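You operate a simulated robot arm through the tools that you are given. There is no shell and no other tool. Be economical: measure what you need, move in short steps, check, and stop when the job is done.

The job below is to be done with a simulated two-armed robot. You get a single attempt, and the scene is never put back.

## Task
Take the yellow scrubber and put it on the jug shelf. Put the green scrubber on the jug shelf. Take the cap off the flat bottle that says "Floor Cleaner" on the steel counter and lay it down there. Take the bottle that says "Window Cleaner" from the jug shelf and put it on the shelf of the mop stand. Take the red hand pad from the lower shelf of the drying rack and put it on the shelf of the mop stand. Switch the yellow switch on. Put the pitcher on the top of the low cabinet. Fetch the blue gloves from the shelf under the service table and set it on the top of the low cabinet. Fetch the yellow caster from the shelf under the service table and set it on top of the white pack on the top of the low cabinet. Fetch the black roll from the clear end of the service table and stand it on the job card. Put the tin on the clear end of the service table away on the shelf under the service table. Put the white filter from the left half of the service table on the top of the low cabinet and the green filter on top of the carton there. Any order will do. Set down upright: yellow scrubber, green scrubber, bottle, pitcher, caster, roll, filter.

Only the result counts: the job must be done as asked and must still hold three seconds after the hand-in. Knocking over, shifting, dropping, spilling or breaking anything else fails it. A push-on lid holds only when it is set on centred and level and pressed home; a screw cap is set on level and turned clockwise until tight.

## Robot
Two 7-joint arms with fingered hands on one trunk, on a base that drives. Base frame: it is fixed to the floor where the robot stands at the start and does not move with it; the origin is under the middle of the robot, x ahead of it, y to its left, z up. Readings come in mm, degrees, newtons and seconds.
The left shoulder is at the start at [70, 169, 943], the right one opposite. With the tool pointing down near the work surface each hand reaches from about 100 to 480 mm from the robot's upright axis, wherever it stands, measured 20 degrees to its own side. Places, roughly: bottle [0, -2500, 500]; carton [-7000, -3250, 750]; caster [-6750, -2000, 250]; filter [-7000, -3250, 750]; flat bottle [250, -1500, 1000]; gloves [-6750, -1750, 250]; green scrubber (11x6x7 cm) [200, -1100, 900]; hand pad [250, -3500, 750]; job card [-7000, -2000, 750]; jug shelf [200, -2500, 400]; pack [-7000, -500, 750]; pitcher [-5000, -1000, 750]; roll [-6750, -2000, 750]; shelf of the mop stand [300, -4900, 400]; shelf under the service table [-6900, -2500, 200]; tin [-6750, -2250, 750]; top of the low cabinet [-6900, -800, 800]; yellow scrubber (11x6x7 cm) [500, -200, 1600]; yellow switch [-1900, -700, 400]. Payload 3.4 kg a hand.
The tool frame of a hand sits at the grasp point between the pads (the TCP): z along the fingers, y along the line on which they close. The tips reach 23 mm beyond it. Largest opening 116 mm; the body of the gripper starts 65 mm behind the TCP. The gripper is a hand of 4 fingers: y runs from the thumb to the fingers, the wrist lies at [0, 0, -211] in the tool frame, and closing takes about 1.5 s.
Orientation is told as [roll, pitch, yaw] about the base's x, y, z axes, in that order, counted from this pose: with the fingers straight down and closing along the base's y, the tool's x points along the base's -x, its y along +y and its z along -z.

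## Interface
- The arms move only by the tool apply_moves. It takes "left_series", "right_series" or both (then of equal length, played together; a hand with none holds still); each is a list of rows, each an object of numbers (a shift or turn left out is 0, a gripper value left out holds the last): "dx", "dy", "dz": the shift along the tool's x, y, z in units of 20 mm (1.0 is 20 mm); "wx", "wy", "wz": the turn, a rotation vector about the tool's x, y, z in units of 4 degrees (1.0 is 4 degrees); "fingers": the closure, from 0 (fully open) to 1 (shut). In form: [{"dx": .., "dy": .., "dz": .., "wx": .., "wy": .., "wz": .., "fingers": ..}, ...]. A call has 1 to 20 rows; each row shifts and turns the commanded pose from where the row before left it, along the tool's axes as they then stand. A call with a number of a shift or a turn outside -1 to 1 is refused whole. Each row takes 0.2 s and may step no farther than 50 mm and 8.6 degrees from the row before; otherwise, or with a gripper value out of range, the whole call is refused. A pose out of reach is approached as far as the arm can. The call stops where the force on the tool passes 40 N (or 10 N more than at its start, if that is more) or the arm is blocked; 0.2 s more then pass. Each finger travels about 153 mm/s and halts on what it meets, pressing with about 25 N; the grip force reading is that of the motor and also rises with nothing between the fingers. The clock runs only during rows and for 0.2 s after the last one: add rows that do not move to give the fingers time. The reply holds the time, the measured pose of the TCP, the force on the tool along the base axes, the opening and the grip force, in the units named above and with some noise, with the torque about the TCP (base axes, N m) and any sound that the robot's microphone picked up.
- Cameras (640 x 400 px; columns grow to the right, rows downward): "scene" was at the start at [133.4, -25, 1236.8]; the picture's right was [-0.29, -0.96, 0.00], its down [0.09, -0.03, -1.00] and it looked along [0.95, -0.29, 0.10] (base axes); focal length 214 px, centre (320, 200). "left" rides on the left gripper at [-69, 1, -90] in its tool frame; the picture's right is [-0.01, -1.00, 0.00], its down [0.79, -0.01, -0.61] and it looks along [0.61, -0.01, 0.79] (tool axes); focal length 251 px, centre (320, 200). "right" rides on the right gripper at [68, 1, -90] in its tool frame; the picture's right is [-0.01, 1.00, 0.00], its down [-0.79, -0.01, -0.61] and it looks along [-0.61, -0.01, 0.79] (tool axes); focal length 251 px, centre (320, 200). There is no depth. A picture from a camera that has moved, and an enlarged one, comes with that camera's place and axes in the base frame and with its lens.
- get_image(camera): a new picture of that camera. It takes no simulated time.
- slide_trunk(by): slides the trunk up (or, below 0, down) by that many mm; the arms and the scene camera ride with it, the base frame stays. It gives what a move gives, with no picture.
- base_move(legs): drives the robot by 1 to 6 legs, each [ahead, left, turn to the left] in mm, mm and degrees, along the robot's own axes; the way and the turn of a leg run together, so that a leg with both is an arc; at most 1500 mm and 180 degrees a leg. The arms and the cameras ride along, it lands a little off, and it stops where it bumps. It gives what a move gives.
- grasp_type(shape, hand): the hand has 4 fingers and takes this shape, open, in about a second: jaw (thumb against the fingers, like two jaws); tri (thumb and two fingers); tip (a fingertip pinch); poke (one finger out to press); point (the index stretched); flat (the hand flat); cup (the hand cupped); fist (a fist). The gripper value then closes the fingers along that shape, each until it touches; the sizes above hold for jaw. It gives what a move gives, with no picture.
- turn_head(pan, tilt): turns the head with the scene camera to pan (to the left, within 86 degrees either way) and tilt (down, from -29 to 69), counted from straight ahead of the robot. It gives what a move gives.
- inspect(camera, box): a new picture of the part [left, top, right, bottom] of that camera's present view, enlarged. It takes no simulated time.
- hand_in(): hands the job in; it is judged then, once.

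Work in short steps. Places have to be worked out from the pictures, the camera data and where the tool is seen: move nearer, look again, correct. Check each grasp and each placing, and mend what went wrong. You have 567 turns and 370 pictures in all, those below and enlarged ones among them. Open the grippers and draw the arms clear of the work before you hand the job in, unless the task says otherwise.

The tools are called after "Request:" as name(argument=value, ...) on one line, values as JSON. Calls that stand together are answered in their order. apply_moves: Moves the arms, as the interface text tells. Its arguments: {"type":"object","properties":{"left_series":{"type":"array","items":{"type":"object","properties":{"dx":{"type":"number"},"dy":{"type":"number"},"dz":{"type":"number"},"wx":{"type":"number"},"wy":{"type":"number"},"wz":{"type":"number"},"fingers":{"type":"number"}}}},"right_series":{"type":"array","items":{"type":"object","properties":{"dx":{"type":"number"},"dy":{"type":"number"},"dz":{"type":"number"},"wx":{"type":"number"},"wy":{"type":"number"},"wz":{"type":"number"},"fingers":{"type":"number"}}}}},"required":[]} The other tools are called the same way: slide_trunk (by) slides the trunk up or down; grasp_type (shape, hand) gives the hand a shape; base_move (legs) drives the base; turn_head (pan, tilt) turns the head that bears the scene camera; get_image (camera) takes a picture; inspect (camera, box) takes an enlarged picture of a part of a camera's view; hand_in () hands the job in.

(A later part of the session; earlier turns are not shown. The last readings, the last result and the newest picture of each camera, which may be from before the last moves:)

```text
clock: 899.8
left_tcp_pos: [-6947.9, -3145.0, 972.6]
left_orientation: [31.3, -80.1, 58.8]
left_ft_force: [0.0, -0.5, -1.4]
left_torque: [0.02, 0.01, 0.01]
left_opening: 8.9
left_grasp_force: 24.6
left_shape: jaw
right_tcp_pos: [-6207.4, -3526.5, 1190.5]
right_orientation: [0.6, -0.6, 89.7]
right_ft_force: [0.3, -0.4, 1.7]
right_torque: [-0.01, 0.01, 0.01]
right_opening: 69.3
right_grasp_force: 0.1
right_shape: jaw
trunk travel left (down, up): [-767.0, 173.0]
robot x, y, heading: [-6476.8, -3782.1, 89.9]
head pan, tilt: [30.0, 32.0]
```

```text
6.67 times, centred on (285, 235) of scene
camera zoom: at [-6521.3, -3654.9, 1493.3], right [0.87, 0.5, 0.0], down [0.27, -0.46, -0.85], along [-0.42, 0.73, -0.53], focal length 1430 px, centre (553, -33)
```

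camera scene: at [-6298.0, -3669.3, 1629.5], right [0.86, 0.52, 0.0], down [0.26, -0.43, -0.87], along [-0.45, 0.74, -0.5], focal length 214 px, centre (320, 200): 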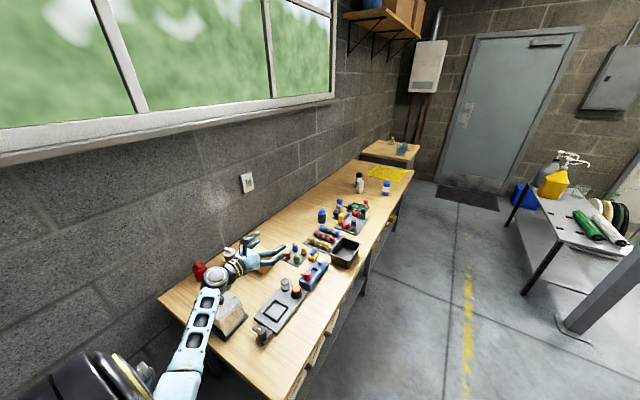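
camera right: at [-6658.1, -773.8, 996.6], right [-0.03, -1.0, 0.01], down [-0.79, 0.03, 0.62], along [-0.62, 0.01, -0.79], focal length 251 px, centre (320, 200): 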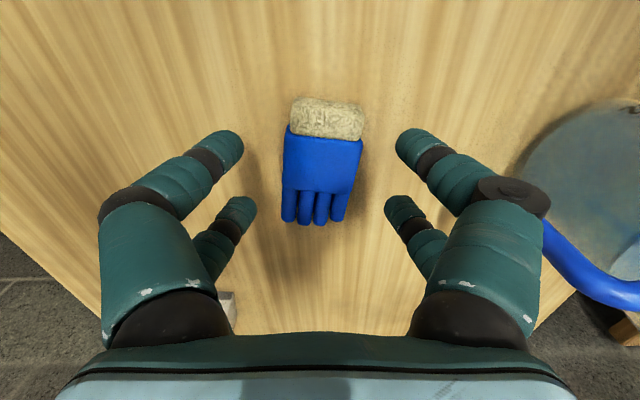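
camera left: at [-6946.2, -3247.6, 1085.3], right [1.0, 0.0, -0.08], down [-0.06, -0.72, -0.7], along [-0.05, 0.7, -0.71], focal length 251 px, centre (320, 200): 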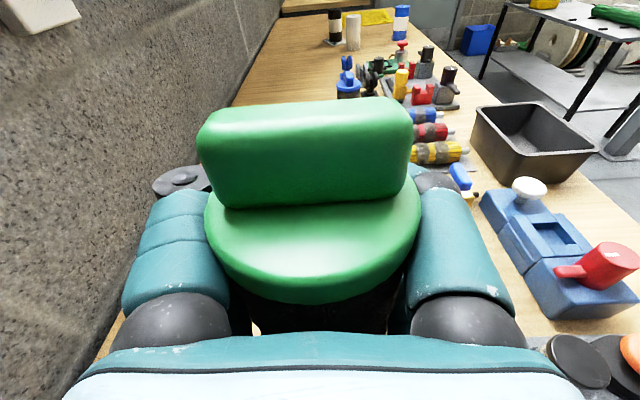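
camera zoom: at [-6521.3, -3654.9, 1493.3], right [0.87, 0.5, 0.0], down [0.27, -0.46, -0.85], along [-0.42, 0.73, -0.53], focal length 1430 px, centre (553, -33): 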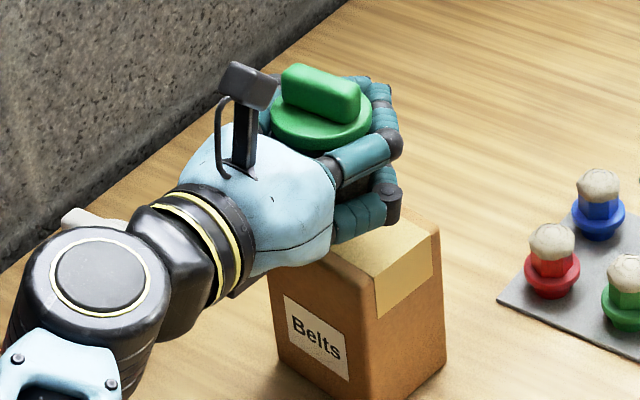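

Top height is between 850 and 890; I lower 20 more and compare directly.

Request:
slide_trunk(by=-18)

Request:
inspect(camera="scene", box=[250, 195, 330, 265])

```text
clock: 900.5
left_tcp_pos: [-6947.5, -3144.8, 954.2]
left_orientation: [31.3, -80.1, 58.8]
left_ft_force: [0.4, -0.7, -1.7]
left_torque: [0.04, 0.0, -0.01]
left_opening: 9.3
left_grasp_force: 24.7
left_shape: jaw
right_tcp_pos: [-6207.1, -3525.3, 1172.6]
right_orientation: [0.6, -0.6, 89.7]
right_ft_force: [0.2, 0.5, 0.9]
right_torque: [-0.01, 0.02, 0.0]
right_opening: 69.2
right_grasp_force: 0.1
right_shape: jaw
trunk travel left (down, up): [-749.0, 191.0]
robot x, y, heading: [-6475.0, -3782.7, 89.8]
head pan, tilt: [30.0, 32.0]
```

```text
5.71 times, centred on (290, 230) of scene
camera zoom: at [-6521.3, -3655.0, 1475.3], right [0.87, 0.5, 0.0], down [0.27, -0.46, -0.85], along [-0.42, 0.73, -0.53], focal length 1226 px, centre (491, 29)
```

zoom: 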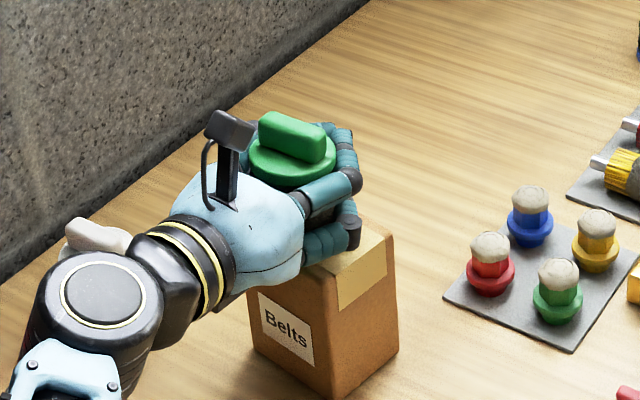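

I realise the table top is ≈773 (so the carton top ≈889) and the filter sits ~25 mm toward the palm. So I move forward 23 and left 9, then lower to contact.

Request:
apply_moves(left_series=[{"dz": 0.56, "dx": -0.1, "dy": 0.22}, {"dz": 0.56, "dx": -0.1, "dy": 0.22}, {}])

Request:
apply_moves(left_series=[{"dx": 0.2, "dz": 0.035}, {"dx": 0.2, "dz": 0.035}, {"dx": 0.15, "dz": 0.025}, {"dx": 0.12, "dz": 0.02}, {"dx": 0.12, "dz": 0.02}, {"dx": 0.12, "dz": 0.02}, {"dx": 0.12, "dz": 0.02}])

Request:
inspect(camera="scene", box=[250, 195, 330, 265])

```text
clock: 901.3
left_tcp_pos: [-6956.2, -3123.9, 955.8]
left_orientation: [31.2, -80.2, 58.8]
left_ft_force: [-0.5, -0.7, -1.3]
left_torque: [0.06, 0.03, 0.03]
left_opening: 8.9
left_grasp_force: 24.6
left_shape: jaw
right_tcp_pos: [-6206.4, -3526.2, 1171.7]
right_orientation: [0.6, -0.6, 89.7]
right_ft_force: [0.8, -0.2, 0.2]
right_torque: [-0.02, -0.01, 0.01]
right_opening: 69.2
right_grasp_force: 0.1
right_shape: jaw
trunk travel left (down, up): [-749.0, 191.0]
robot x, y, heading: [-6481.0, -3786.8, 90.0]
head pan, tilt: [30.0, 32.0]
```

```text
clock: 902.9
left_tcp_pos: [-6956.6, -3123.0, 940.2]
left_orientation: [32.9, -80.4, 57.2]
left_ft_force: [-1.3, 1.9, 13.0]
left_torque: [-0.07, -0.06, 0.02]
left_opening: 9.1
left_grasp_force: 24.8
left_shape: jaw
right_tcp_pos: [-6204.8, -3527.5, 1173.1]
right_orientation: [0.8, -0.7, 89.7]
right_ft_force: [0.1, 1.1, 0.0]
right_torque: [-0.01, 0.02, 0.02]
right_opening: 69.1
right_grasp_force: 0.2
right_shape: jaw
trunk travel left (down, up): [-749.0, 191.0]
robot x, y, heading: [-6477.1, -3780.4, 90.0]
head pan, tilt: [30.0, 32.0]
```

```text
5.71 times, centred on (290, 230) of scene
camera zoom: at [-6519.2, -3657.8, 1475.9], right [0.87, 0.5, 0.0], down [0.26, -0.46, -0.85], along [-0.43, 0.74, -0.53], focal length 1226 px, centre (491, 29)
```

zoom: 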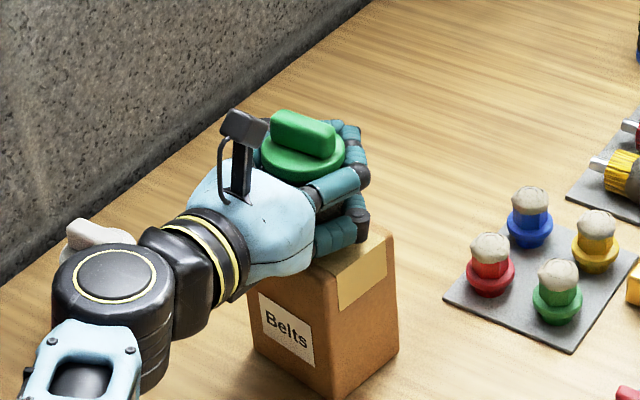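

Contact at the expected height; the filter is ~10 mm short of centre. I lift 4 mm, advance 9, set down again and release.

Request:
apply_moves(left_series=[{"dx": -0.3, "dz": -0.05}, {"dz": 0.45, "dx": -0.08, "dy": 0.08}, {}, {"dx": 0.12, "dz": 0.02}, {"dx": 0.12, "dz": 0.02}, {}])

Request:
inspect(camera="scene", box=[250, 195, 330, 265])

```text
clock: 904.3
left_tcp_pos: [-6959.4, -3115.3, 938.4]
left_orientation: [32.3, -80.2, 57.8]
left_ft_force: [-1.6, 1.5, 11.3]
left_torque: [0.01, -0.04, 0.0]
left_opening: 9.4
left_grasp_force: 25.3
left_shape: jaw
right_tcp_pos: [-6206.4, -3527.7, 1172.1]
right_orientation: [0.7, -0.7, 89.7]
right_ft_force: [0.3, 0.1, -0.1]
right_torque: [0.01, 0.02, 0.0]
right_opening: 69.2
right_grasp_force: 0.0
right_shape: jaw
trunk travel left (down, up): [-749.0, 191.0]
robot x, y, heading: [-6478.5, -3782.5, 90.1]
head pan, tilt: [30.0, 32.0]
```

```text
5.71 times, centred on (290, 230) of scene
camera zoom: at [-6519.7, -3657.1, 1475.7], right [0.87, 0.5, 0.0], down [0.26, -0.46, -0.85], along [-0.43, 0.73, -0.53], focal length 1226 px, centre (491, 29)
```

zoom: 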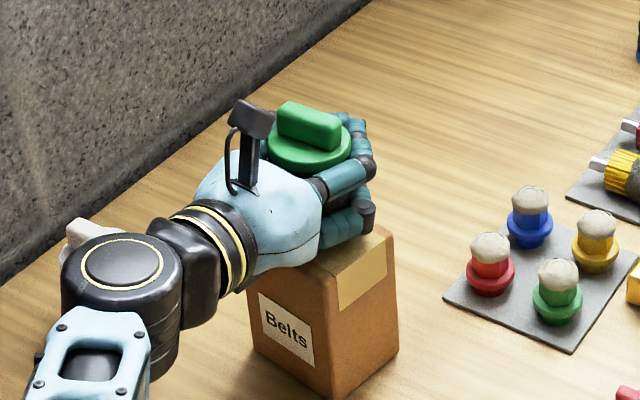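

Release and withdraw straight back.

Request:
apply_moves(left_series=[{"fingers": 0.6}, {"fingers": 0.1}, {}, {}, {}, {}, {"dz": -0.4, "dx": 0.07}, {"dz": -0.8, "dx": 0.13}, {"dz": -0.9, "dx": 0.15}, {"dz": -0.9, "dx": 0.15}, {"dz": -0.9, "dx": 0.15}, {}])

Request:
get_image(camera="left")

Request:
inspect(camera="scene", box=[220, 180, 340, 280])

```text
clock: 906.9
left_tcp_pos: [-6958.7, -3192.0, 936.3]
left_orientation: [31.3, -80.2, 58.8]
left_ft_force: [-0.2, 0.6, -0.7]
left_torque: [-0.02, 0.0, 0.01]
left_opening: 104.5
left_grasp_force: 0.0
left_shape: jaw
right_tcp_pos: [-6207.0, -3525.0, 1170.6]
right_orientation: [0.6, -0.5, 89.7]
right_ft_force: [1.0, -0.6, -0.1]
right_torque: [-0.02, 0.03, 0.0]
right_opening: 68.9
right_grasp_force: 0.1
right_shape: jaw
trunk travel left (down, up): [-749.0, 191.0]
robot x, y, heading: [-6477.3, -3784.8, 90.0]
head pan, tilt: [30.0, 32.0]
```

```text
69 pictures are left
camera left: at [-6953.4, -3271.1, 1016.2], right [1.0, 0.0, -0.08], down [-0.06, -0.72, -0.7], along [-0.05, 0.7, -0.71], focal length 251 px, centre (320, 200)
```

left: 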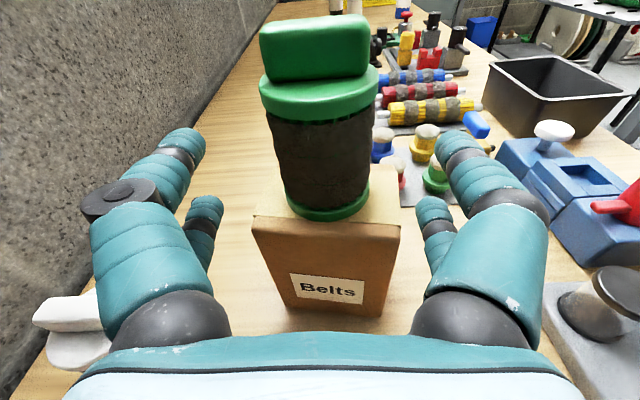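

```text
4.00 times, centred on (280, 230) of scene
camera zoom: at [-6521.1, -3654.6, 1475.3], right [0.87, 0.5, 0.0], down [0.27, -0.46, -0.85], along [-0.42, 0.73, -0.53], focal length 858 px, centre (480, 80)
```

zoom: 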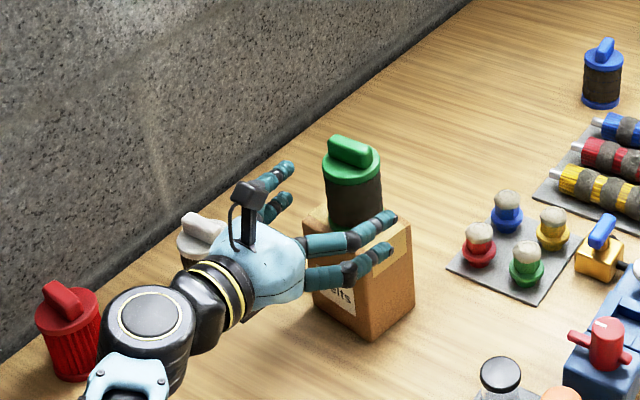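

The green filter stands on the carton. For the white one I need to come in from the right-hand side (to miss the red filter): raise, back off, and yaw the left hand 40° outward.

Request:
slide_trunk(by=120)

Request:
base_move(legs=[[-130, 0, 0]])

Request:
apply_moves(left_series=[{"wx": -0.97, "wz": -0.17}, {"wx": -0.97, "wz": -0.17}, {"wx": -0.97, "wz": -0.17}, {"wx": -0.97, "wz": -0.17}, {"wx": -0.97, "wz": -0.17}, {"wx": -0.97, "wz": -0.17}, {"wx": -0.97, "wz": -0.17}, {"wx": -0.97, "wz": -0.17}, {"wx": -0.97, "wz": -0.17}, {"wx": -0.97, "wz": -0.17}, {}])

Request:
get_image(camera="left")

```text
clock: 908.4
left_tcp_pos: [-6959.5, -3191.2, 1055.3]
left_orientation: [31.3, -80.2, 58.6]
left_ft_force: [-0.6, 0.5, -0.8]
left_torque: [0.01, -0.03, -0.02]
left_opening: 104.1
left_grasp_force: 0.0
left_shape: jaw
right_tcp_pos: [-6207.4, -3527.0, 1292.2]
right_orientation: [0.6, -0.6, 89.7]
right_ft_force: [0.3, 0.2, 0.5]
right_torque: [0.0, 0.02, -0.01]
right_opening: 69.3
right_grasp_force: 0.0
right_shape: jaw
trunk travel left (down, up): [-869.0, 71.0]
robot x, y, heading: [-6477.0, -3782.3, 90.0]
head pan, tilt: [30.0, 32.0]
```

```text
clock: 909.7
left_tcp_pos: [-6960.3, -3318.4, 1055.0]
left_orientation: [31.0, -80.1, 59.3]
left_ft_force: [-0.1, -0.2, 0.0]
left_torque: [-0.01, 0.0, -0.01]
left_opening: 104.4
left_grasp_force: 0.0
left_shape: jaw
right_tcp_pos: [-6207.4, -3650.6, 1291.1]
right_orientation: [0.7, -0.6, 89.8]
right_ft_force: [0.6, -0.2, 0.9]
right_torque: [0.01, 0.02, 0.02]
right_opening: 69.2
right_grasp_force: 0.1
right_shape: jaw
trunk travel left (down, up): [-869.0, 71.0]
robot x, y, heading: [-6473.9, -3909.5, 90.4]
head pan, tilt: [30.0, 32.0]
```

```text
clock: 912.3
left_tcp_pos: [-6988.4, -3326.1, 1068.9]
left_orientation: [56.4, -83.6, 74.4]
left_ft_force: [1.0, 0.0, 0.0]
left_torque: [0.01, -0.01, -0.01]
left_opening: 104.3
left_grasp_force: 0.0
left_shape: jaw
right_tcp_pos: [-6206.7, -3653.7, 1291.5]
right_orientation: [0.5, -0.6, 89.8]
right_ft_force: [-0.4, 0.8, 0.0]
right_torque: [0.0, -0.02, 0.0]
right_opening: 69.3
right_grasp_force: 0.1
right_shape: jaw
trunk travel left (down, up): [-869.0, 71.0]
robot x, y, heading: [-6475.0, -3909.5, 90.1]
head pan, tilt: [30.0, 32.0]
stopped in row 11 (left hand): the arm was blocked; the commanded pose is now the measured one
```

```text
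67 pictures are left
camera left: at [-6928.3, -3388.0, 1143.3], right [0.75, 0.65, -0.08], down [0.38, -0.54, -0.75], along [-0.54, 0.54, -0.65], focal length 251 px, centre (320, 200)
```

left: 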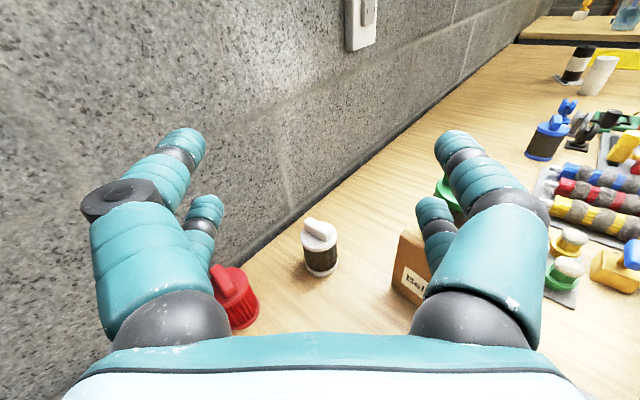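

White filter is straight ahead at (-7121,-3211). I shift base 55 left and 25 ahead, lower 200 and look.

Request:
base_move(legs=[[25, 55, 0]])

Request:
slide_trunk(by=-200)

Request:
get_image(camera="left")

```text
clock: 913.2
left_tcp_pos: [-7036.5, -3304.7, 1074.8]
left_orientation: [59.5, -83.8, 71.4]
left_ft_force: [0.0, -0.6, -0.3]
left_torque: [0.0, -0.02, 0.02]
left_opening: 104.1
left_grasp_force: 0.0
left_shape: jaw
right_tcp_pos: [-6253.7, -3632.4, 1290.8]
right_orientation: [1.0, -0.7, 89.7]
right_ft_force: [0.7, 0.5, 0.3]
right_torque: [0.06, 0.05, 0.01]
right_opening: 69.2
right_grasp_force: 0.0
right_shape: jaw
trunk travel left (down, up): [-869.0, 71.0]
robot x, y, heading: [-6530.9, -3884.4, 90.3]
head pan, tilt: [30.0, 32.0]
```

```text
clock: 915.4
left_tcp_pos: [-7040.6, -3314.4, 938.0]
left_orientation: [120.8, -84.5, 11.4]
left_ft_force: [-0.2, -0.4, 0.0]
left_torque: [-0.02, -0.04, -0.03]
left_opening: 104.5
left_grasp_force: 0.1
left_shape: jaw
right_tcp_pos: [-6243.8, -3646.9, 1094.2]
right_orientation: [1.5, -1.7, 89.6]
right_ft_force: [-0.2, -0.4, -1.5]
right_torque: [0.03, 0.0, 0.01]
right_opening: 69.3
right_grasp_force: 0.1
right_shape: jaw
trunk travel left (down, up): [-669.0, 271.0]
robot x, y, heading: [-6531.5, -3887.2, 89.9]
head pan, tilt: [30.0, 32.0]
```

```text
66 pictures are left
camera left: at [-6973.0, -3380.9, 1001.9], right [0.74, 0.67, -0.07], down [0.34, -0.46, -0.82], along [-0.59, 0.58, -0.57], focal length 251 px, centre (320, 200)
```

left: 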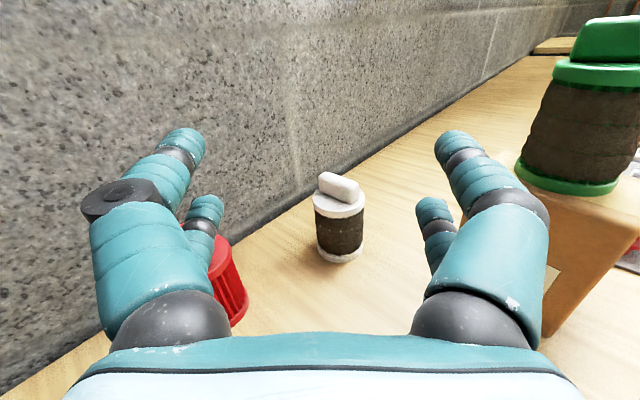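

The forearm has touched something below; I raise back immediately and check.

Request:
slide_trunk(by=200)

Request:
turn_head(pan=45, tilt=40)

Request:
get_image(camera="scene")

```text
clock: 917.6
left_tcp_pos: [-7040.9, -3301.1, 1068.0]
left_orientation: [56.3, -83.7, 74.5]
left_ft_force: [-0.7, -0.9, -0.2]
left_torque: [-0.01, 0.0, -0.04]
left_opening: 104.3
left_grasp_force: 0.1
left_shape: jaw
right_tcp_pos: [-6261.5, -3627.6, 1292.0]
right_orientation: [0.7, -0.6, 89.7]
right_ft_force: [0.4, -0.1, 0.3]
right_torque: [0.03, -0.01, -0.01]
right_opening: 69.1
right_grasp_force: 0.0
right_shape: jaw
trunk travel left (down, up): [-869.0, 71.0]
robot x, y, heading: [-6527.0, -3888.4, 90.4]
head pan, tilt: [30.0, 32.0]
```

```text
clock: 918.4
left_tcp_pos: [-7040.8, -3301.8, 1069.0]
left_orientation: [56.5, -83.7, 74.4]
left_ft_force: [-1.0, 0.6, 0.4]
left_torque: [0.01, -0.02, 0.02]
left_opening: 104.3
left_grasp_force: 0.0
left_shape: jaw
right_tcp_pos: [-6260.3, -3629.0, 1291.5]
right_orientation: [0.6, -0.6, 89.8]
right_ft_force: [-0.3, 0.3, 0.5]
right_torque: [0.01, -0.03, -0.03]
right_opening: 69.3
right_grasp_force: 0.1
right_shape: jaw
trunk travel left (down, up): [-869.0, 71.0]
robot x, y, heading: [-6530.2, -3889.8, 90.2]
head pan, tilt: [45.0, 40.0]
```

```text
65 pictures are left
camera scene: at [-6589.6, -3775.8, 1583.2], right [0.71, 0.71, 0.0], down [0.45, -0.45, -0.77], along [-0.54, 0.54, -0.64], focal length 214 px, centre (320, 200)
```

scene: 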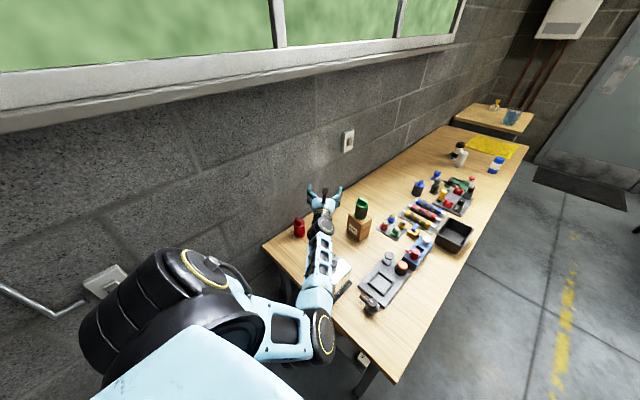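

Request:
inspect(camera="scene", box=[240, 180, 440, 330])

```text
2.67 times, centred on (340, 255) of scene
camera zoom: at [-6589.6, -3775.8, 1583.2], right [0.71, 0.71, 0.0], down [0.45, -0.45, -0.77], along [-0.54, 0.54, -0.64], focal length 572 px, centre (267, 53)
```

zoom: 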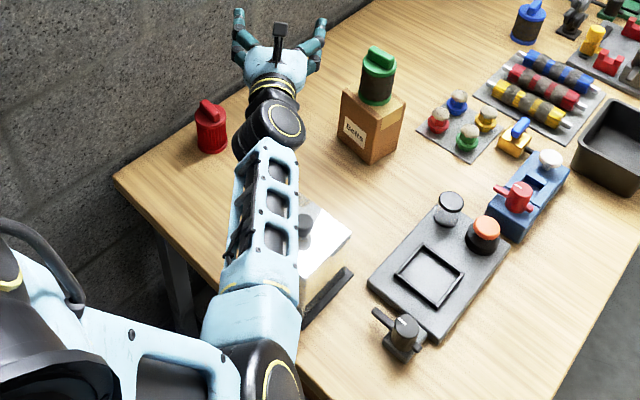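

The clear box was under the forearm; it still stands. I'll use a vertical top-down grasp instead, keeping the forearm high: rotate the left hand to vertical here.

Request:
apply_moves(left_series=[{"wy": 1}, {"wy": 1}, {"wy": 1}, {"wy": 1}, {"wy": 1}, {"wy": 1}, {"wy": 1}, {"wy": 1}, {"wy": 1}, {"wy": 1}, {"wy": 1}, {"wy": 1}, {"wy": 1}, {"wy": 1}, {"wy": 1}, {"wy": 1}, {"wy": 1}, {"wy": 1}, {"wy": 1}, {"wy": 1}])

Request:
get_image(camera="left")

```text
clock: 922.5
left_tcp_pos: [-7041.8, -3301.1, 1069.0]
left_orientation: [5.3, -6.2, 130.0]
left_ft_force: [0.0, 0.6, -0.6]
left_torque: [0.0, 0.02, 0.04]
left_opening: 104.3
left_grasp_force: 0.1
left_shape: jaw
right_tcp_pos: [-6261.5, -3628.9, 1292.7]
right_orientation: [0.5, -0.5, 89.6]
right_ft_force: [0.2, -0.9, -0.4]
right_torque: [-0.03, -0.02, 0.02]
right_opening: 68.9
right_grasp_force: 0.1
right_shape: jaw
trunk travel left (down, up): [-869.0, 71.0]
robot x, y, heading: [-6531.0, -3887.4, 90.0]
head pan, tilt: [45.0, 40.0]
```

```text
63 pictures are left
camera left: at [-7073.4, -3252.3, 1165.5], right [0.75, 0.66, -0.09], down [0.6, -0.61, 0.51], along [0.28, -0.44, -0.85], focal length 251 px, centre (320, 200)
```

left: 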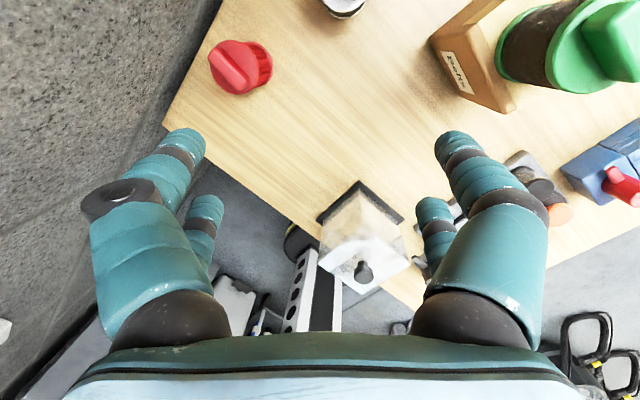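

Vertical, and the clear box is fine. I level the hand and move the base 79 left, 88 ahead to be over the white filter.

Request:
apply_moves(left_series=[{"wy": 0.75, "wx": 0.6}, {"wy": 0.75, "wx": 0.6}, {"fingers": 0}, {}, {}])

Request:
base_move(legs=[[0, 79, 0], [86, 0, 0]])

Request:
get_image(camera="left")

```text
clock: 923.8
left_tcp_pos: [-7034.4, -3313.1, 1066.7]
left_orientation: [0.5, -0.4, 130.4]
left_ft_force: [0.7, -0.3, -1.0]
left_torque: [-0.01, -0.05, 0.0]
left_opening: 116.0
left_grasp_force: 0.0
left_shape: jaw
left hand out of reach, approached as far as the arm can: row 2
right_tcp_pos: [-6260.3, -3629.1, 1292.1]
right_orientation: [0.7, -0.5, 89.8]
right_ft_force: [0.3, -0.1, -0.3]
right_torque: [-0.03, 0.01, 0.0]
right_opening: 69.0
right_grasp_force: 0.1
right_shape: jaw
trunk travel left (down, up): [-869.0, 71.0]
robot x, y, heading: [-6528.2, -3886.3, 89.8]
head pan, tilt: [45.0, 40.0]
```

```text
clock: 925.5
left_tcp_pos: [-7112.5, -3229.7, 1070.9]
left_orientation: [0.3, -0.8, 130.3]
left_ft_force: [-0.1, 0.2, 0.0]
left_torque: [-0.01, 0.0, 0.0]
left_opening: 116.0
left_grasp_force: 0.1
left_shape: jaw
right_tcp_pos: [-6337.3, -3548.9, 1293.0]
right_orientation: [0.8, -0.9, 89.7]
right_ft_force: [-0.5, -0.1, -0.1]
right_torque: [0.06, -0.02, -0.01]
right_opening: 69.0
right_grasp_force: 0.1
right_shape: jaw
trunk travel left (down, up): [-869.0, 71.0]
robot x, y, heading: [-6608.3, -3801.8, 90.2]
head pan, tilt: [45.0, 40.0]
```

```text
62 pictures are left
camera left: at [-7155.7, -3179.4, 1162.4], right [0.76, 0.65, -0.01], down [0.53, -0.6, 0.6], along [0.39, -0.45, -0.8], focal length 251 px, centre (320, 200)
```

left: 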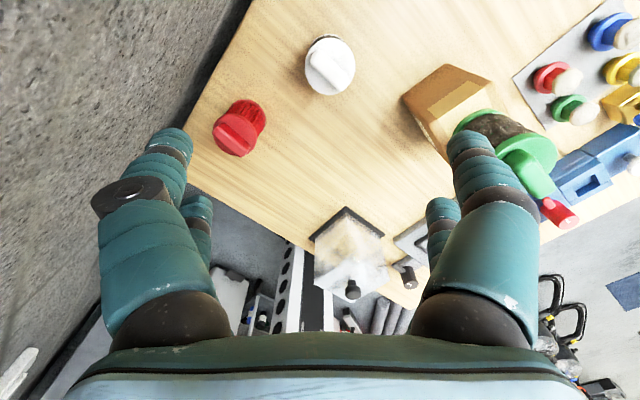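

White lid centre is (-7119,-3208). Shift 21 mm by arm and lower 150 by trunk.

Request:
apply_moves(left_series=[{"dx": -0.52, "dy": -0.21}, {"dx": -0.52, "dy": -0.21}, {}])

Request:
slide_trunk(by=-130)

Request:
get_image(camera="left")

```text
clock: 926.3
left_tcp_pos: [-7112.8, -3220.3, 1065.7]
left_orientation: [0.5, -0.3, 130.4]
left_ft_force: [0.8, 0.2, 1.2]
left_torque: [0.01, -0.01, 0.0]
left_opening: 115.9
left_grasp_force: 0.0
left_shape: jaw
left hand out of reach, approached as far as the arm can: row 1, 2
right_tcp_pos: [-6340.5, -3540.2, 1291.8]
right_orientation: [0.6, -0.4, 89.8]
right_ft_force: [1.1, -0.1, 0.0]
right_torque: [0.0, -0.03, 0.0]
right_opening: 69.0
right_grasp_force: 0.1
right_shape: jaw
trunk travel left (down, up): [-869.0, 71.0]
robot x, y, heading: [-6608.9, -3803.3, 89.9]
head pan, tilt: [45.0, 40.0]
```

```text
clock: 927.9
left_tcp_pos: [-7111.7, -3223.3, 936.7]
left_orientation: [0.4, -0.4, 130.2]
left_ft_force: [-1.0, -0.1, 0.8]
left_torque: [0.02, -0.03, 0.01]
left_opening: 116.0
left_grasp_force: 0.0
left_shape: jaw
right_tcp_pos: [-6337.9, -3542.6, 1162.4]
right_orientation: [0.6, -0.6, 89.7]
right_ft_force: [0.5, -0.1, 0.3]
right_torque: [0.01, 0.01, 0.01]
right_opening: 68.9
right_grasp_force: 0.0
right_shape: jaw
trunk travel left (down, up): [-739.0, 201.0]
robot x, y, heading: [-6608.7, -3802.6, 90.0]
head pan, tilt: [45.0, 40.0]
```

```text
61 pictures are left
camera left: at [-7155.7, -3170.9, 1027.0], right [0.76, 0.65, -0.01], down [0.53, -0.6, 0.6], along [0.39, -0.46, -0.8], focal length 251 px, centre (320, 200)
```

left: 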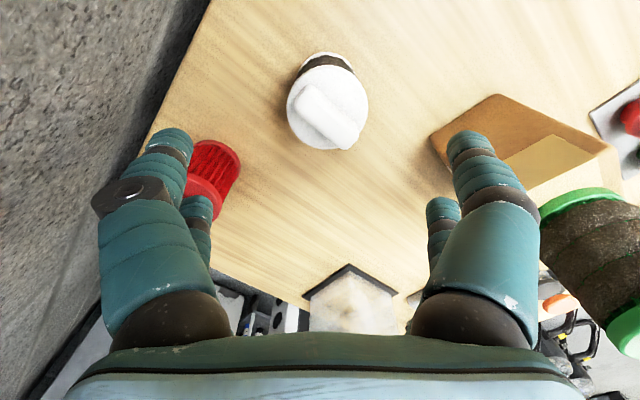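

Base 17 ahead, 7 left, then lower 60 and check.

Request:
base_move(legs=[[17, 7, 0]])

Request:
slide_trunk(by=-50)

Request:
get_image(camera="left")

```text
clock: 928.6
left_tcp_pos: [-7118.3, -3208.6, 940.1]
left_orientation: [0.4, -0.6, 130.2]
left_ft_force: [0.0, -0.5, 0.0]
left_torque: [0.03, -0.01, 0.01]
left_opening: 115.8
left_grasp_force: 0.1
left_shape: jaw
right_tcp_pos: [-6344.1, -3530.2, 1162.1]
right_orientation: [0.7, -0.8, 89.8]
right_ft_force: [-0.1, 0.5, -0.5]
right_torque: [0.07, 0.02, 0.02]
right_opening: 68.8
right_grasp_force: 0.1
right_shape: jaw
trunk travel left (down, up): [-739.0, 201.0]
robot x, y, heading: [-6614.2, -3782.9, 89.9]
head pan, tilt: [45.0, 40.0]
```

```text
clock: 929.6
left_tcp_pos: [-7119.6, -3205.5, 887.8]
left_orientation: [0.5, -0.4, 130.2]
left_ft_force: [0.6, -1.2, 0.2]
left_torque: [0.0, 0.01, 0.0]
left_opening: 115.9
left_grasp_force: 0.2
left_shape: jaw
right_tcp_pos: [-6346.0, -3525.4, 1111.3]
right_orientation: [0.6, -0.5, 89.7]
right_ft_force: [-0.1, 0.4, -0.3]
right_torque: [0.0, 0.0, 0.0]
right_opening: 69.1
right_grasp_force: 0.0
right_shape: jaw
trunk travel left (down, up): [-689.0, 251.0]
robot x, y, heading: [-6614.9, -3786.6, 89.9]
head pan, tilt: [45.0, 40.0]
```

```text
60 pictures are left
camera left: at [-7162.8, -3153.9, 976.7], right [0.76, 0.65, -0.01], down [0.53, -0.6, 0.6], along [0.39, -0.46, -0.8], focal length 251 px, centre (320, 200)
```

left: 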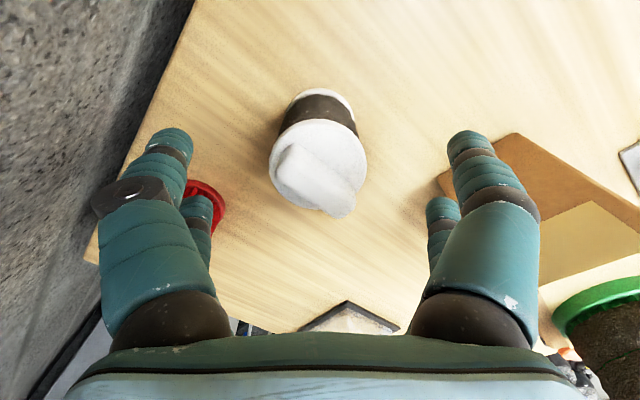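

Aligned. Lower 54 and close.

Request:
slide_trunk(by=-54)

Request:
apply_moves(left_series=[{"fingers": 0.4}, {"fingers": 1}, {}, {}, {}, {}, {}, {}, {}])

Request:
get_image(camera="left")

```text
clock: 930.5
left_tcp_pos: [-7119.2, -3205.0, 831.8]
left_orientation: [0.5, -0.3, 130.3]
left_ft_force: [-0.4, 0.0, 0.1]
left_torque: [0.02, 0.0, 0.01]
left_opening: 115.8
left_grasp_force: 0.0
left_shape: jaw
right_tcp_pos: [-6346.1, -3526.2, 1058.2]
right_orientation: [0.6, -0.5, 89.7]
right_ft_force: [-0.1, -0.1, -0.5]
right_torque: [-0.01, 0.03, -0.02]
right_opening: 69.1
right_grasp_force: 0.0
right_shape: jaw
trunk travel left (down, up): [-635.0, 305.0]
robot x, y, heading: [-6615.8, -3784.3, 90.2]
head pan, tilt: [45.0, 40.0]
```

```text
clock: 932.5
left_tcp_pos: [-7117.9, -3205.0, 833.4]
left_orientation: [0.5, -0.4, 130.3]
left_ft_force: [0.6, 0.5, -1.4]
left_torque: [-0.02, 0.0, 0.04]
left_opening: 31.7
left_grasp_force: 25.2
left_shape: jaw
right_tcp_pos: [-6347.1, -3525.4, 1056.9]
right_orientation: [0.6, -0.6, 89.7]
right_ft_force: [0.8, -0.6, 0.1]
right_torque: [0.05, 0.01, -0.01]
right_opening: 69.2
right_grasp_force: 0.0
right_shape: jaw
trunk travel left (down, up): [-635.0, 305.0]
robot x, y, heading: [-6613.4, -3785.1, 89.8]
head pan, tilt: [45.0, 40.0]
```

```text
59 pictures are left
camera left: at [-7162.7, -3153.7, 922.7], right [0.76, 0.65, -0.01], down [0.53, -0.6, 0.6], along [0.39, -0.46, -0.8], focal length 251 px, centre (320, 200)
```

left: 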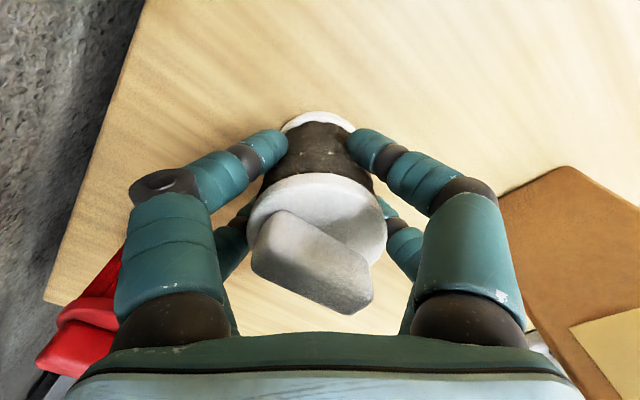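

Gripped around the body. Lift 150 with the trunk and check.

Request:
slide_trunk(by=250)

Request:
get_image(camera="left")

```text
clock: 935.1
left_tcp_pos: [-7119.9, -3206.0, 1082.7]
left_orientation: [0.5, -0.4, 130.3]
left_ft_force: [-0.5, -0.5, -0.6]
left_torque: [0.0, -0.01, 0.01]
left_opening: 31.3
left_grasp_force: 24.4
left_shape: jaw
right_tcp_pos: [-6347.6, -3524.4, 1308.1]
right_orientation: [0.6, -0.6, 89.7]
right_ft_force: [0.2, -0.3, -0.3]
right_torque: [0.0, 0.01, -0.01]
right_opening: 68.8
right_grasp_force: 0.2
right_shape: jaw
trunk travel left (down, up): [-885.0, 55.0]
robot x, y, heading: [-6616.2, -3784.0, 89.9]
head pan, tilt: [45.0, 40.0]
```

```text
58 pictures are left
camera left: at [-7162.8, -3153.6, 1172.6], right [0.76, 0.65, -0.01], down [0.53, -0.6, 0.6], along [0.39, -0.46, -0.8], focal length 251 px, centre (320, 200)
```

left: 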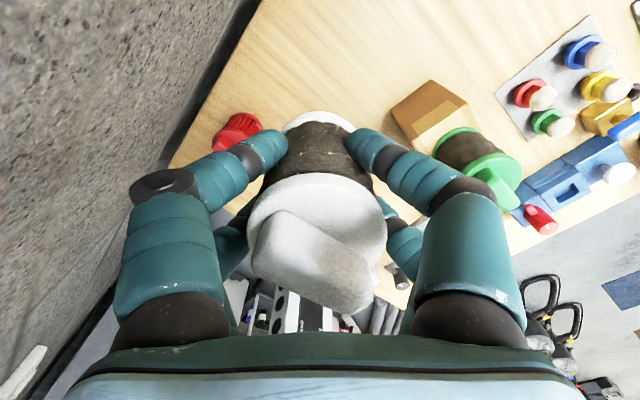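

White filter is held upright. I drive it back to the cabinet: back off, move right along the room, turn to face -x.

Request:
base_move(legs=[[-230, 0, 0], [0, -760, 0], [0, 0, 90], [0, -1400, 0], [0, -1400, 0]])

Request:
turn_head(pan=10, tilt=35)

Request:
get_image(camera="scene")

```text
clock: 957.4
left_tcp_pos: [-6341.4, -1713.6, 1082.2]
left_orientation: [0.3, -0.4, -142.3]
left_ft_force: [-0.1, -0.1, -1.5]
left_torque: [-0.01, 0.0, 0.0]
left_opening: 31.1
left_grasp_force: 25.1
left_shape: jaw
right_tcp_pos: [-5986.6, -955.2, 1306.8]
right_orientation: [0.6, -0.5, 177.1]
right_ft_force: [-0.9, -0.5, 0.4]
right_torque: [0.0, 0.01, 0.03]
right_opening: 69.0
right_grasp_force: 0.1
right_shape: jaw
trunk travel left (down, up): [-885.0, 55.0]
robot x, y, heading: [-5742.9, -1234.1, 177.5]
head pan, tilt: [45.0, 40.0]
```

```text
clock: 958.4
left_tcp_pos: [-6341.5, -1712.3, 1083.0]
left_orientation: [0.5, -0.4, -142.4]
left_ft_force: [-0.3, 0.4, -1.0]
left_torque: [-0.01, 0.02, -0.01]
left_opening: 31.0
left_grasp_force: 24.7
left_shape: jaw
right_tcp_pos: [-5987.1, -955.3, 1308.1]
right_orientation: [0.7, -0.6, 177.1]
right_ft_force: [0.5, 0.0, 0.6]
right_torque: [0.01, 0.01, 0.01]
right_opening: 69.4
right_grasp_force: 0.1
right_shape: jaw
trunk travel left (down, up): [-885.0, 55.0]
robot x, y, heading: [-5742.4, -1233.0, 177.3]
head pan, tilt: [10.0, 35.0]
```

```text
57 pictures are left
camera scene: at [-5878.4, -1243.2, 1606.6], right [-0.13, 0.99, 0.0], down [0.57, 0.07, -0.82], along [-0.81, -0.11, -0.57], focal length 214 px, centre (320, 200)
```

scene: 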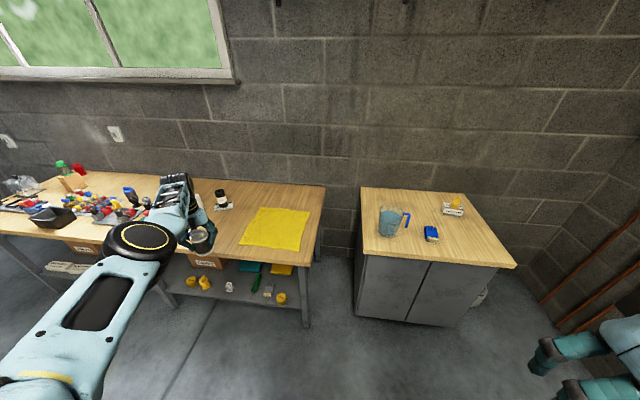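

I drive right 816, then ahead 430 and look.

Request:
base_move(legs=[[0, -816, 2.5], [430, 0, 0]])

Request:
turn_head(pan=25, tilt=50)

Request:
get_image(camera="scene")

Request:
get_image(camera="left")

```text
clock: 965.0
left_tcp_pos: [-6725.7, -927.3, 1082.8]
left_orientation: [0.4, -0.5, -139.1]
left_ft_force: [0.8, -0.4, -1.3]
left_torque: [0.01, 0.0, -0.01]
left_opening: 31.2
left_grasp_force: 25.4
left_shape: jaw
right_tcp_pos: [-6413.5, -151.1, 1308.9]
right_orientation: [0.7, -0.7, -179.8]
right_ft_force: [-0.7, 0.2, 0.0]
right_torque: [0.0, 0.02, 0.04]
right_opening: 69.1
right_grasp_force: 0.1
right_shape: jaw
trunk travel left (down, up): [-885.0, 55.0]
robot x, y, heading: [-6156.2, -419.2, -179.3]
head pan, tilt: [10.0, 35.0]
```

```text
clock: 965.8
left_tcp_pos: [-6727.7, -927.3, 1082.2]
left_orientation: [0.5, -0.4, -139.1]
left_ft_force: [0.4, 0.3, -0.7]
left_torque: [-0.01, -0.01, -0.02]
left_opening: 31.1
left_grasp_force: 25.5
left_shape: jaw
right_tcp_pos: [-6415.2, -150.5, 1306.4]
right_orientation: [0.7, -0.6, -179.7]
right_ft_force: [1.0, -0.9, 0.0]
right_torque: [-0.03, 0.01, 0.0]
right_opening: 69.1
right_grasp_force: 0.0
right_shape: jaw
trunk travel left (down, up): [-885.0, 55.0]
robot x, y, heading: [-6153.2, -415.1, -179.3]
head pan, tilt: [25.0, 50.0]
```

```text
56 pictures are left
camera scene: at [-6274.9, -450.7, 1584.9], right [-0.43, 0.9, 0.0], down [0.69, 0.33, -0.64], along [-0.58, -0.28, -0.77], focal length 214 px, centre (320, 200)
```

scene: 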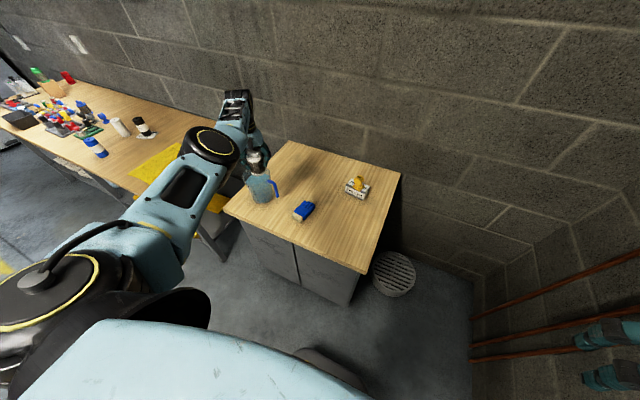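

```text
55 pictures are left
camera left: at [-6778.4, -972.5, 1172.4], right [-0.66, 0.75, -0.01], down [0.6, 0.53, 0.6], along [0.46, 0.39, -0.8], focal length 251 px, centre (320, 200)
```

left: 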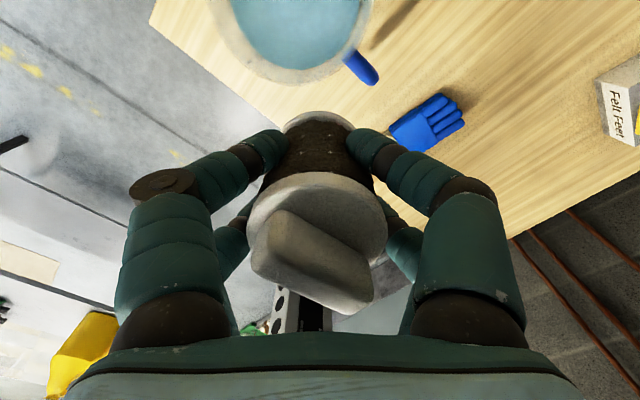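

Continue 165 ahead, 50 right, above the free area behind the gloves.

Request:
base_move(legs=[[165, -52, 0]])

Request:
slide_trunk(by=-130)

Request:
get_image(camera="scene")

Request:
get_image(camera="left")

```text
clock: 967.3
left_tcp_pos: [-6889.9, -878.0, 1083.9]
left_orientation: [0.3, -0.6, -139.1]
left_ft_force: [-0.6, -0.1, -1.2]
left_torque: [0.03, -0.02, 0.01]
left_opening: 30.9
left_grasp_force: 24.6
left_shape: jaw
right_tcp_pos: [-6578.6, -101.4, 1308.3]
right_orientation: [0.6, -0.8, -179.8]
right_ft_force: [1.4, 0.8, 0.1]
right_torque: [-0.02, 0.01, -0.03]
right_opening: 69.5
right_grasp_force: 0.1
right_shape: jaw
trunk travel left (down, up): [-885.0, 55.0]
robot x, y, heading: [-6322.8, -368.2, -179.2]
head pan, tilt: [25.0, 50.0]
```

```text
clock: 968.9
left_tcp_pos: [-6892.7, -877.3, 952.2]
left_orientation: [0.5, -0.4, -139.1]
left_ft_force: [-0.7, -0.4, 0.0]
left_torque: [-0.01, -0.04, -0.01]
left_opening: 31.1
left_grasp_force: 25.5
left_shape: jaw
right_tcp_pos: [-6581.0, -101.0, 1177.3]
right_orientation: [0.6, -0.6, -179.8]
right_ft_force: [-0.1, 0.5, -0.7]
right_torque: [0.01, 0.0, 0.02]
right_opening: 69.0
right_grasp_force: 0.2
right_shape: jaw
trunk travel left (down, up): [-755.0, 185.0]
robot x, y, heading: [-6323.7, -367.3, -179.5]
head pan, tilt: [25.0, 50.0]
```

```text
54 pictures are left
camera scene: at [-6439.9, -400.1, 1455.0], right [-0.43, 0.9, 0.0], down [0.69, 0.33, -0.64], along [-0.58, -0.28, -0.77], focal length 214 px, centre (320, 200)
```

scene: 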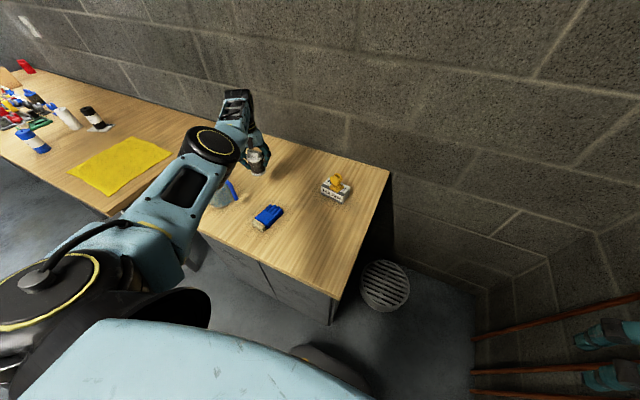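

```text
53 pictures are left
camera left: at [-6944.1, -921.5, 1042.7], right [-0.66, 0.75, -0.01], down [0.6, 0.53, 0.6], along [0.45, 0.39, -0.8], focal length 251 px, centre (320, 200)
```

left: 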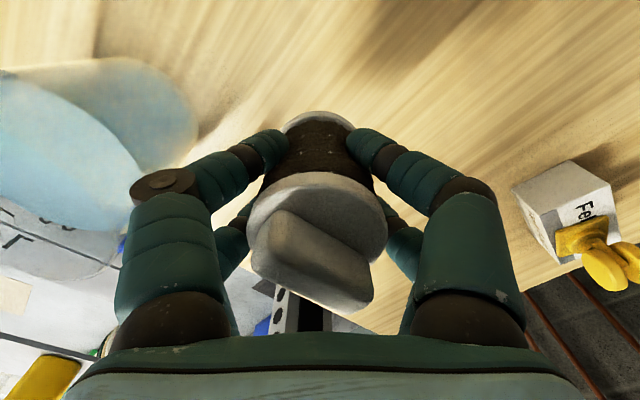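

Clear all round, arm is high. Lower 84 by trunk, then gently.

Request:
slide_trunk(by=-82)

Request:
apply_moves(left_series=[{"dz": 0.15}, {"dz": 0.15}, {"dz": 0.12}, {"dz": 0.12}, {"dz": 0.12}])

```text
clock: 970.0
left_tcp_pos: [-6891.8, -877.0, 871.1]
left_orientation: [0.6, -0.5, -139.1]
left_ft_force: [-0.3, 0.5, -0.6]
left_torque: [0.03, 0.0, 0.04]
left_opening: 31.0
left_grasp_force: 25.7
left_shape: jaw
right_tcp_pos: [-6581.2, -100.6, 1095.9]
right_orientation: [0.6, -0.6, -179.9]
right_ft_force: [-0.3, -0.1, 0.6]
right_torque: [-0.06, -0.02, -0.02]
right_opening: 69.2
right_grasp_force: 0.1
right_shape: jaw
trunk travel left (down, up): [-673.0, 267.0]
robot x, y, heading: [-6324.1, -364.0, -179.1]
head pan, tilt: [25.0, 50.0]
```

```text
clock: 971.2
left_tcp_pos: [-6891.3, -876.9, 856.6]
left_orientation: [0.3, -0.4, -139.1]
left_ft_force: [-0.4, -0.6, -0.4]
left_torque: [-0.01, 0.0, -0.01]
left_opening: 31.0
left_grasp_force: 25.3
left_shape: jaw
right_tcp_pos: [-6580.4, -101.2, 1095.8]
right_orientation: [0.6, -0.5, -179.9]
right_ft_force: [-0.1, -0.1, -0.3]
right_torque: [0.0, -0.02, 0.01]
right_opening: 68.8
right_grasp_force: 0.1
right_shape: jaw
trunk travel left (down, up): [-673.0, 267.0]
robot x, y, heading: [-6319.3, -368.5, -179.1]
head pan, tilt: [25.0, 50.0]
```

Request:
apply_moves(left_series=[{"dz": 0.12}, {"dz": 0.12}, {"dz": 0.12}, {"dz": 0.12}, {"dz": 0.12}, {"dz": 0.12}])

Request:
get_image(camera="left")

```text
clock: 972.6
left_tcp_pos: [-6887.8, -873.3, 851.1]
left_orientation: [0.3, -0.9, -139.1]
left_ft_force: [-4.5, -4.3, 30.4]
left_torque: [0.1, -0.04, 0.04]
left_opening: 31.3
left_grasp_force: 25.2
left_shape: jaw
left hand out of reach, approached as far as the arm can: row 3
right_tcp_pos: [-6576.7, -97.3, 1096.2]
right_orientation: [0.8, -0.8, -179.9]
right_ft_force: [-0.1, -0.1, 0.3]
right_torque: [0.02, -0.02, 0.03]
right_opening: 69.4
right_grasp_force: 0.0
right_shape: jaw
trunk travel left (down, up): [-673.0, 267.0]
robot x, y, heading: [-6320.3, -363.9, -179.3]
head pan, tilt: [25.0, 50.0]
```

```text
52 pictures are left
camera left: at [-6938.1, -917.6, 941.4], right [-0.66, 0.75, -0.01], down [0.6, 0.54, 0.59], along [0.45, 0.39, -0.8], focal length 251 px, centre (320, 200)
```

left: 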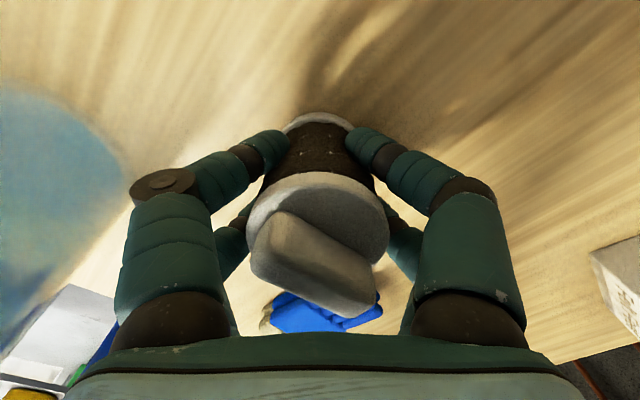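

On the surface (30 N). Ease off slightly, release, and rise straight up.

Request:
apply_moves(left_series=[{"dz": -0.12}, {"fingers": 0.5}, {"fingers": 0.15}, {}, {}, {}, {"dz": -0.5}, {"dz": -0.8}, {"dz": -0.9}, {}])

Request:
slide_trunk(by=200)

Request:
get_image(camera="left")

```text
clock: 974.9
left_tcp_pos: [-6889.5, -875.5, 890.6]
left_orientation: [0.6, -0.4, -139.2]
left_ft_force: [-0.8, -0.1, -0.1]
left_torque: [0.0, -0.02, 0.0]
left_opening: 98.3
left_grasp_force: 0.0
left_shape: jaw
right_tcp_pos: [-6580.6, -101.6, 1095.2]
right_orientation: [0.5, -0.7, -179.8]
right_ft_force: [0.2, -0.1, 0.6]
right_torque: [0.0, -0.02, -0.01]
right_opening: 69.1
right_grasp_force: 0.1
right_shape: jaw
trunk travel left (down, up): [-673.0, 267.0]
robot x, y, heading: [-6326.0, -362.7, -179.3]
head pan, tilt: [25.0, 50.0]
```

```text
clock: 977.0
left_tcp_pos: [-6889.9, -874.8, 1091.6]
left_orientation: [0.5, -0.3, -139.1]
left_ft_force: [0.4, 0.1, -0.4]
left_torque: [-0.01, 0.02, 0.01]
left_opening: 98.6
left_grasp_force: 0.0
left_shape: jaw
right_tcp_pos: [-6580.0, -100.6, 1295.4]
right_orientation: [0.5, -0.6, -179.7]
right_ft_force: [-0.3, -0.4, -0.9]
right_torque: [-0.02, -0.02, 0.0]
right_opening: 69.1
right_grasp_force: 0.1
right_shape: jaw
trunk travel left (down, up): [-873.0, 67.0]
robot x, y, heading: [-6322.5, -363.3, -179.4]
head pan, tilt: [25.0, 50.0]
```

```text
51 pictures are left
camera left: at [-6941.3, -920.0, 1181.2], right [-0.66, 0.75, -0.01], down [0.6, 0.53, 0.6], along [0.45, 0.39, -0.8], focal length 251 px, centre (320, 200)
```

left: 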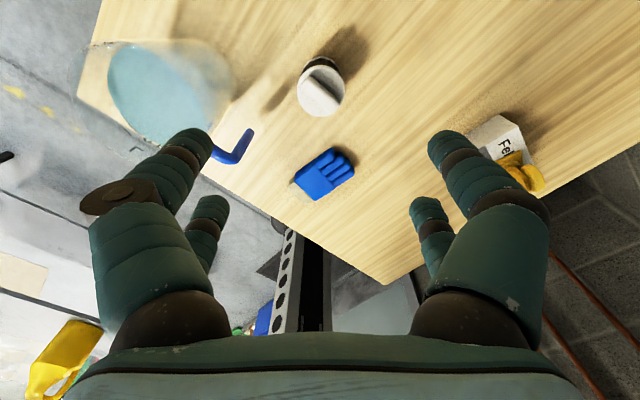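

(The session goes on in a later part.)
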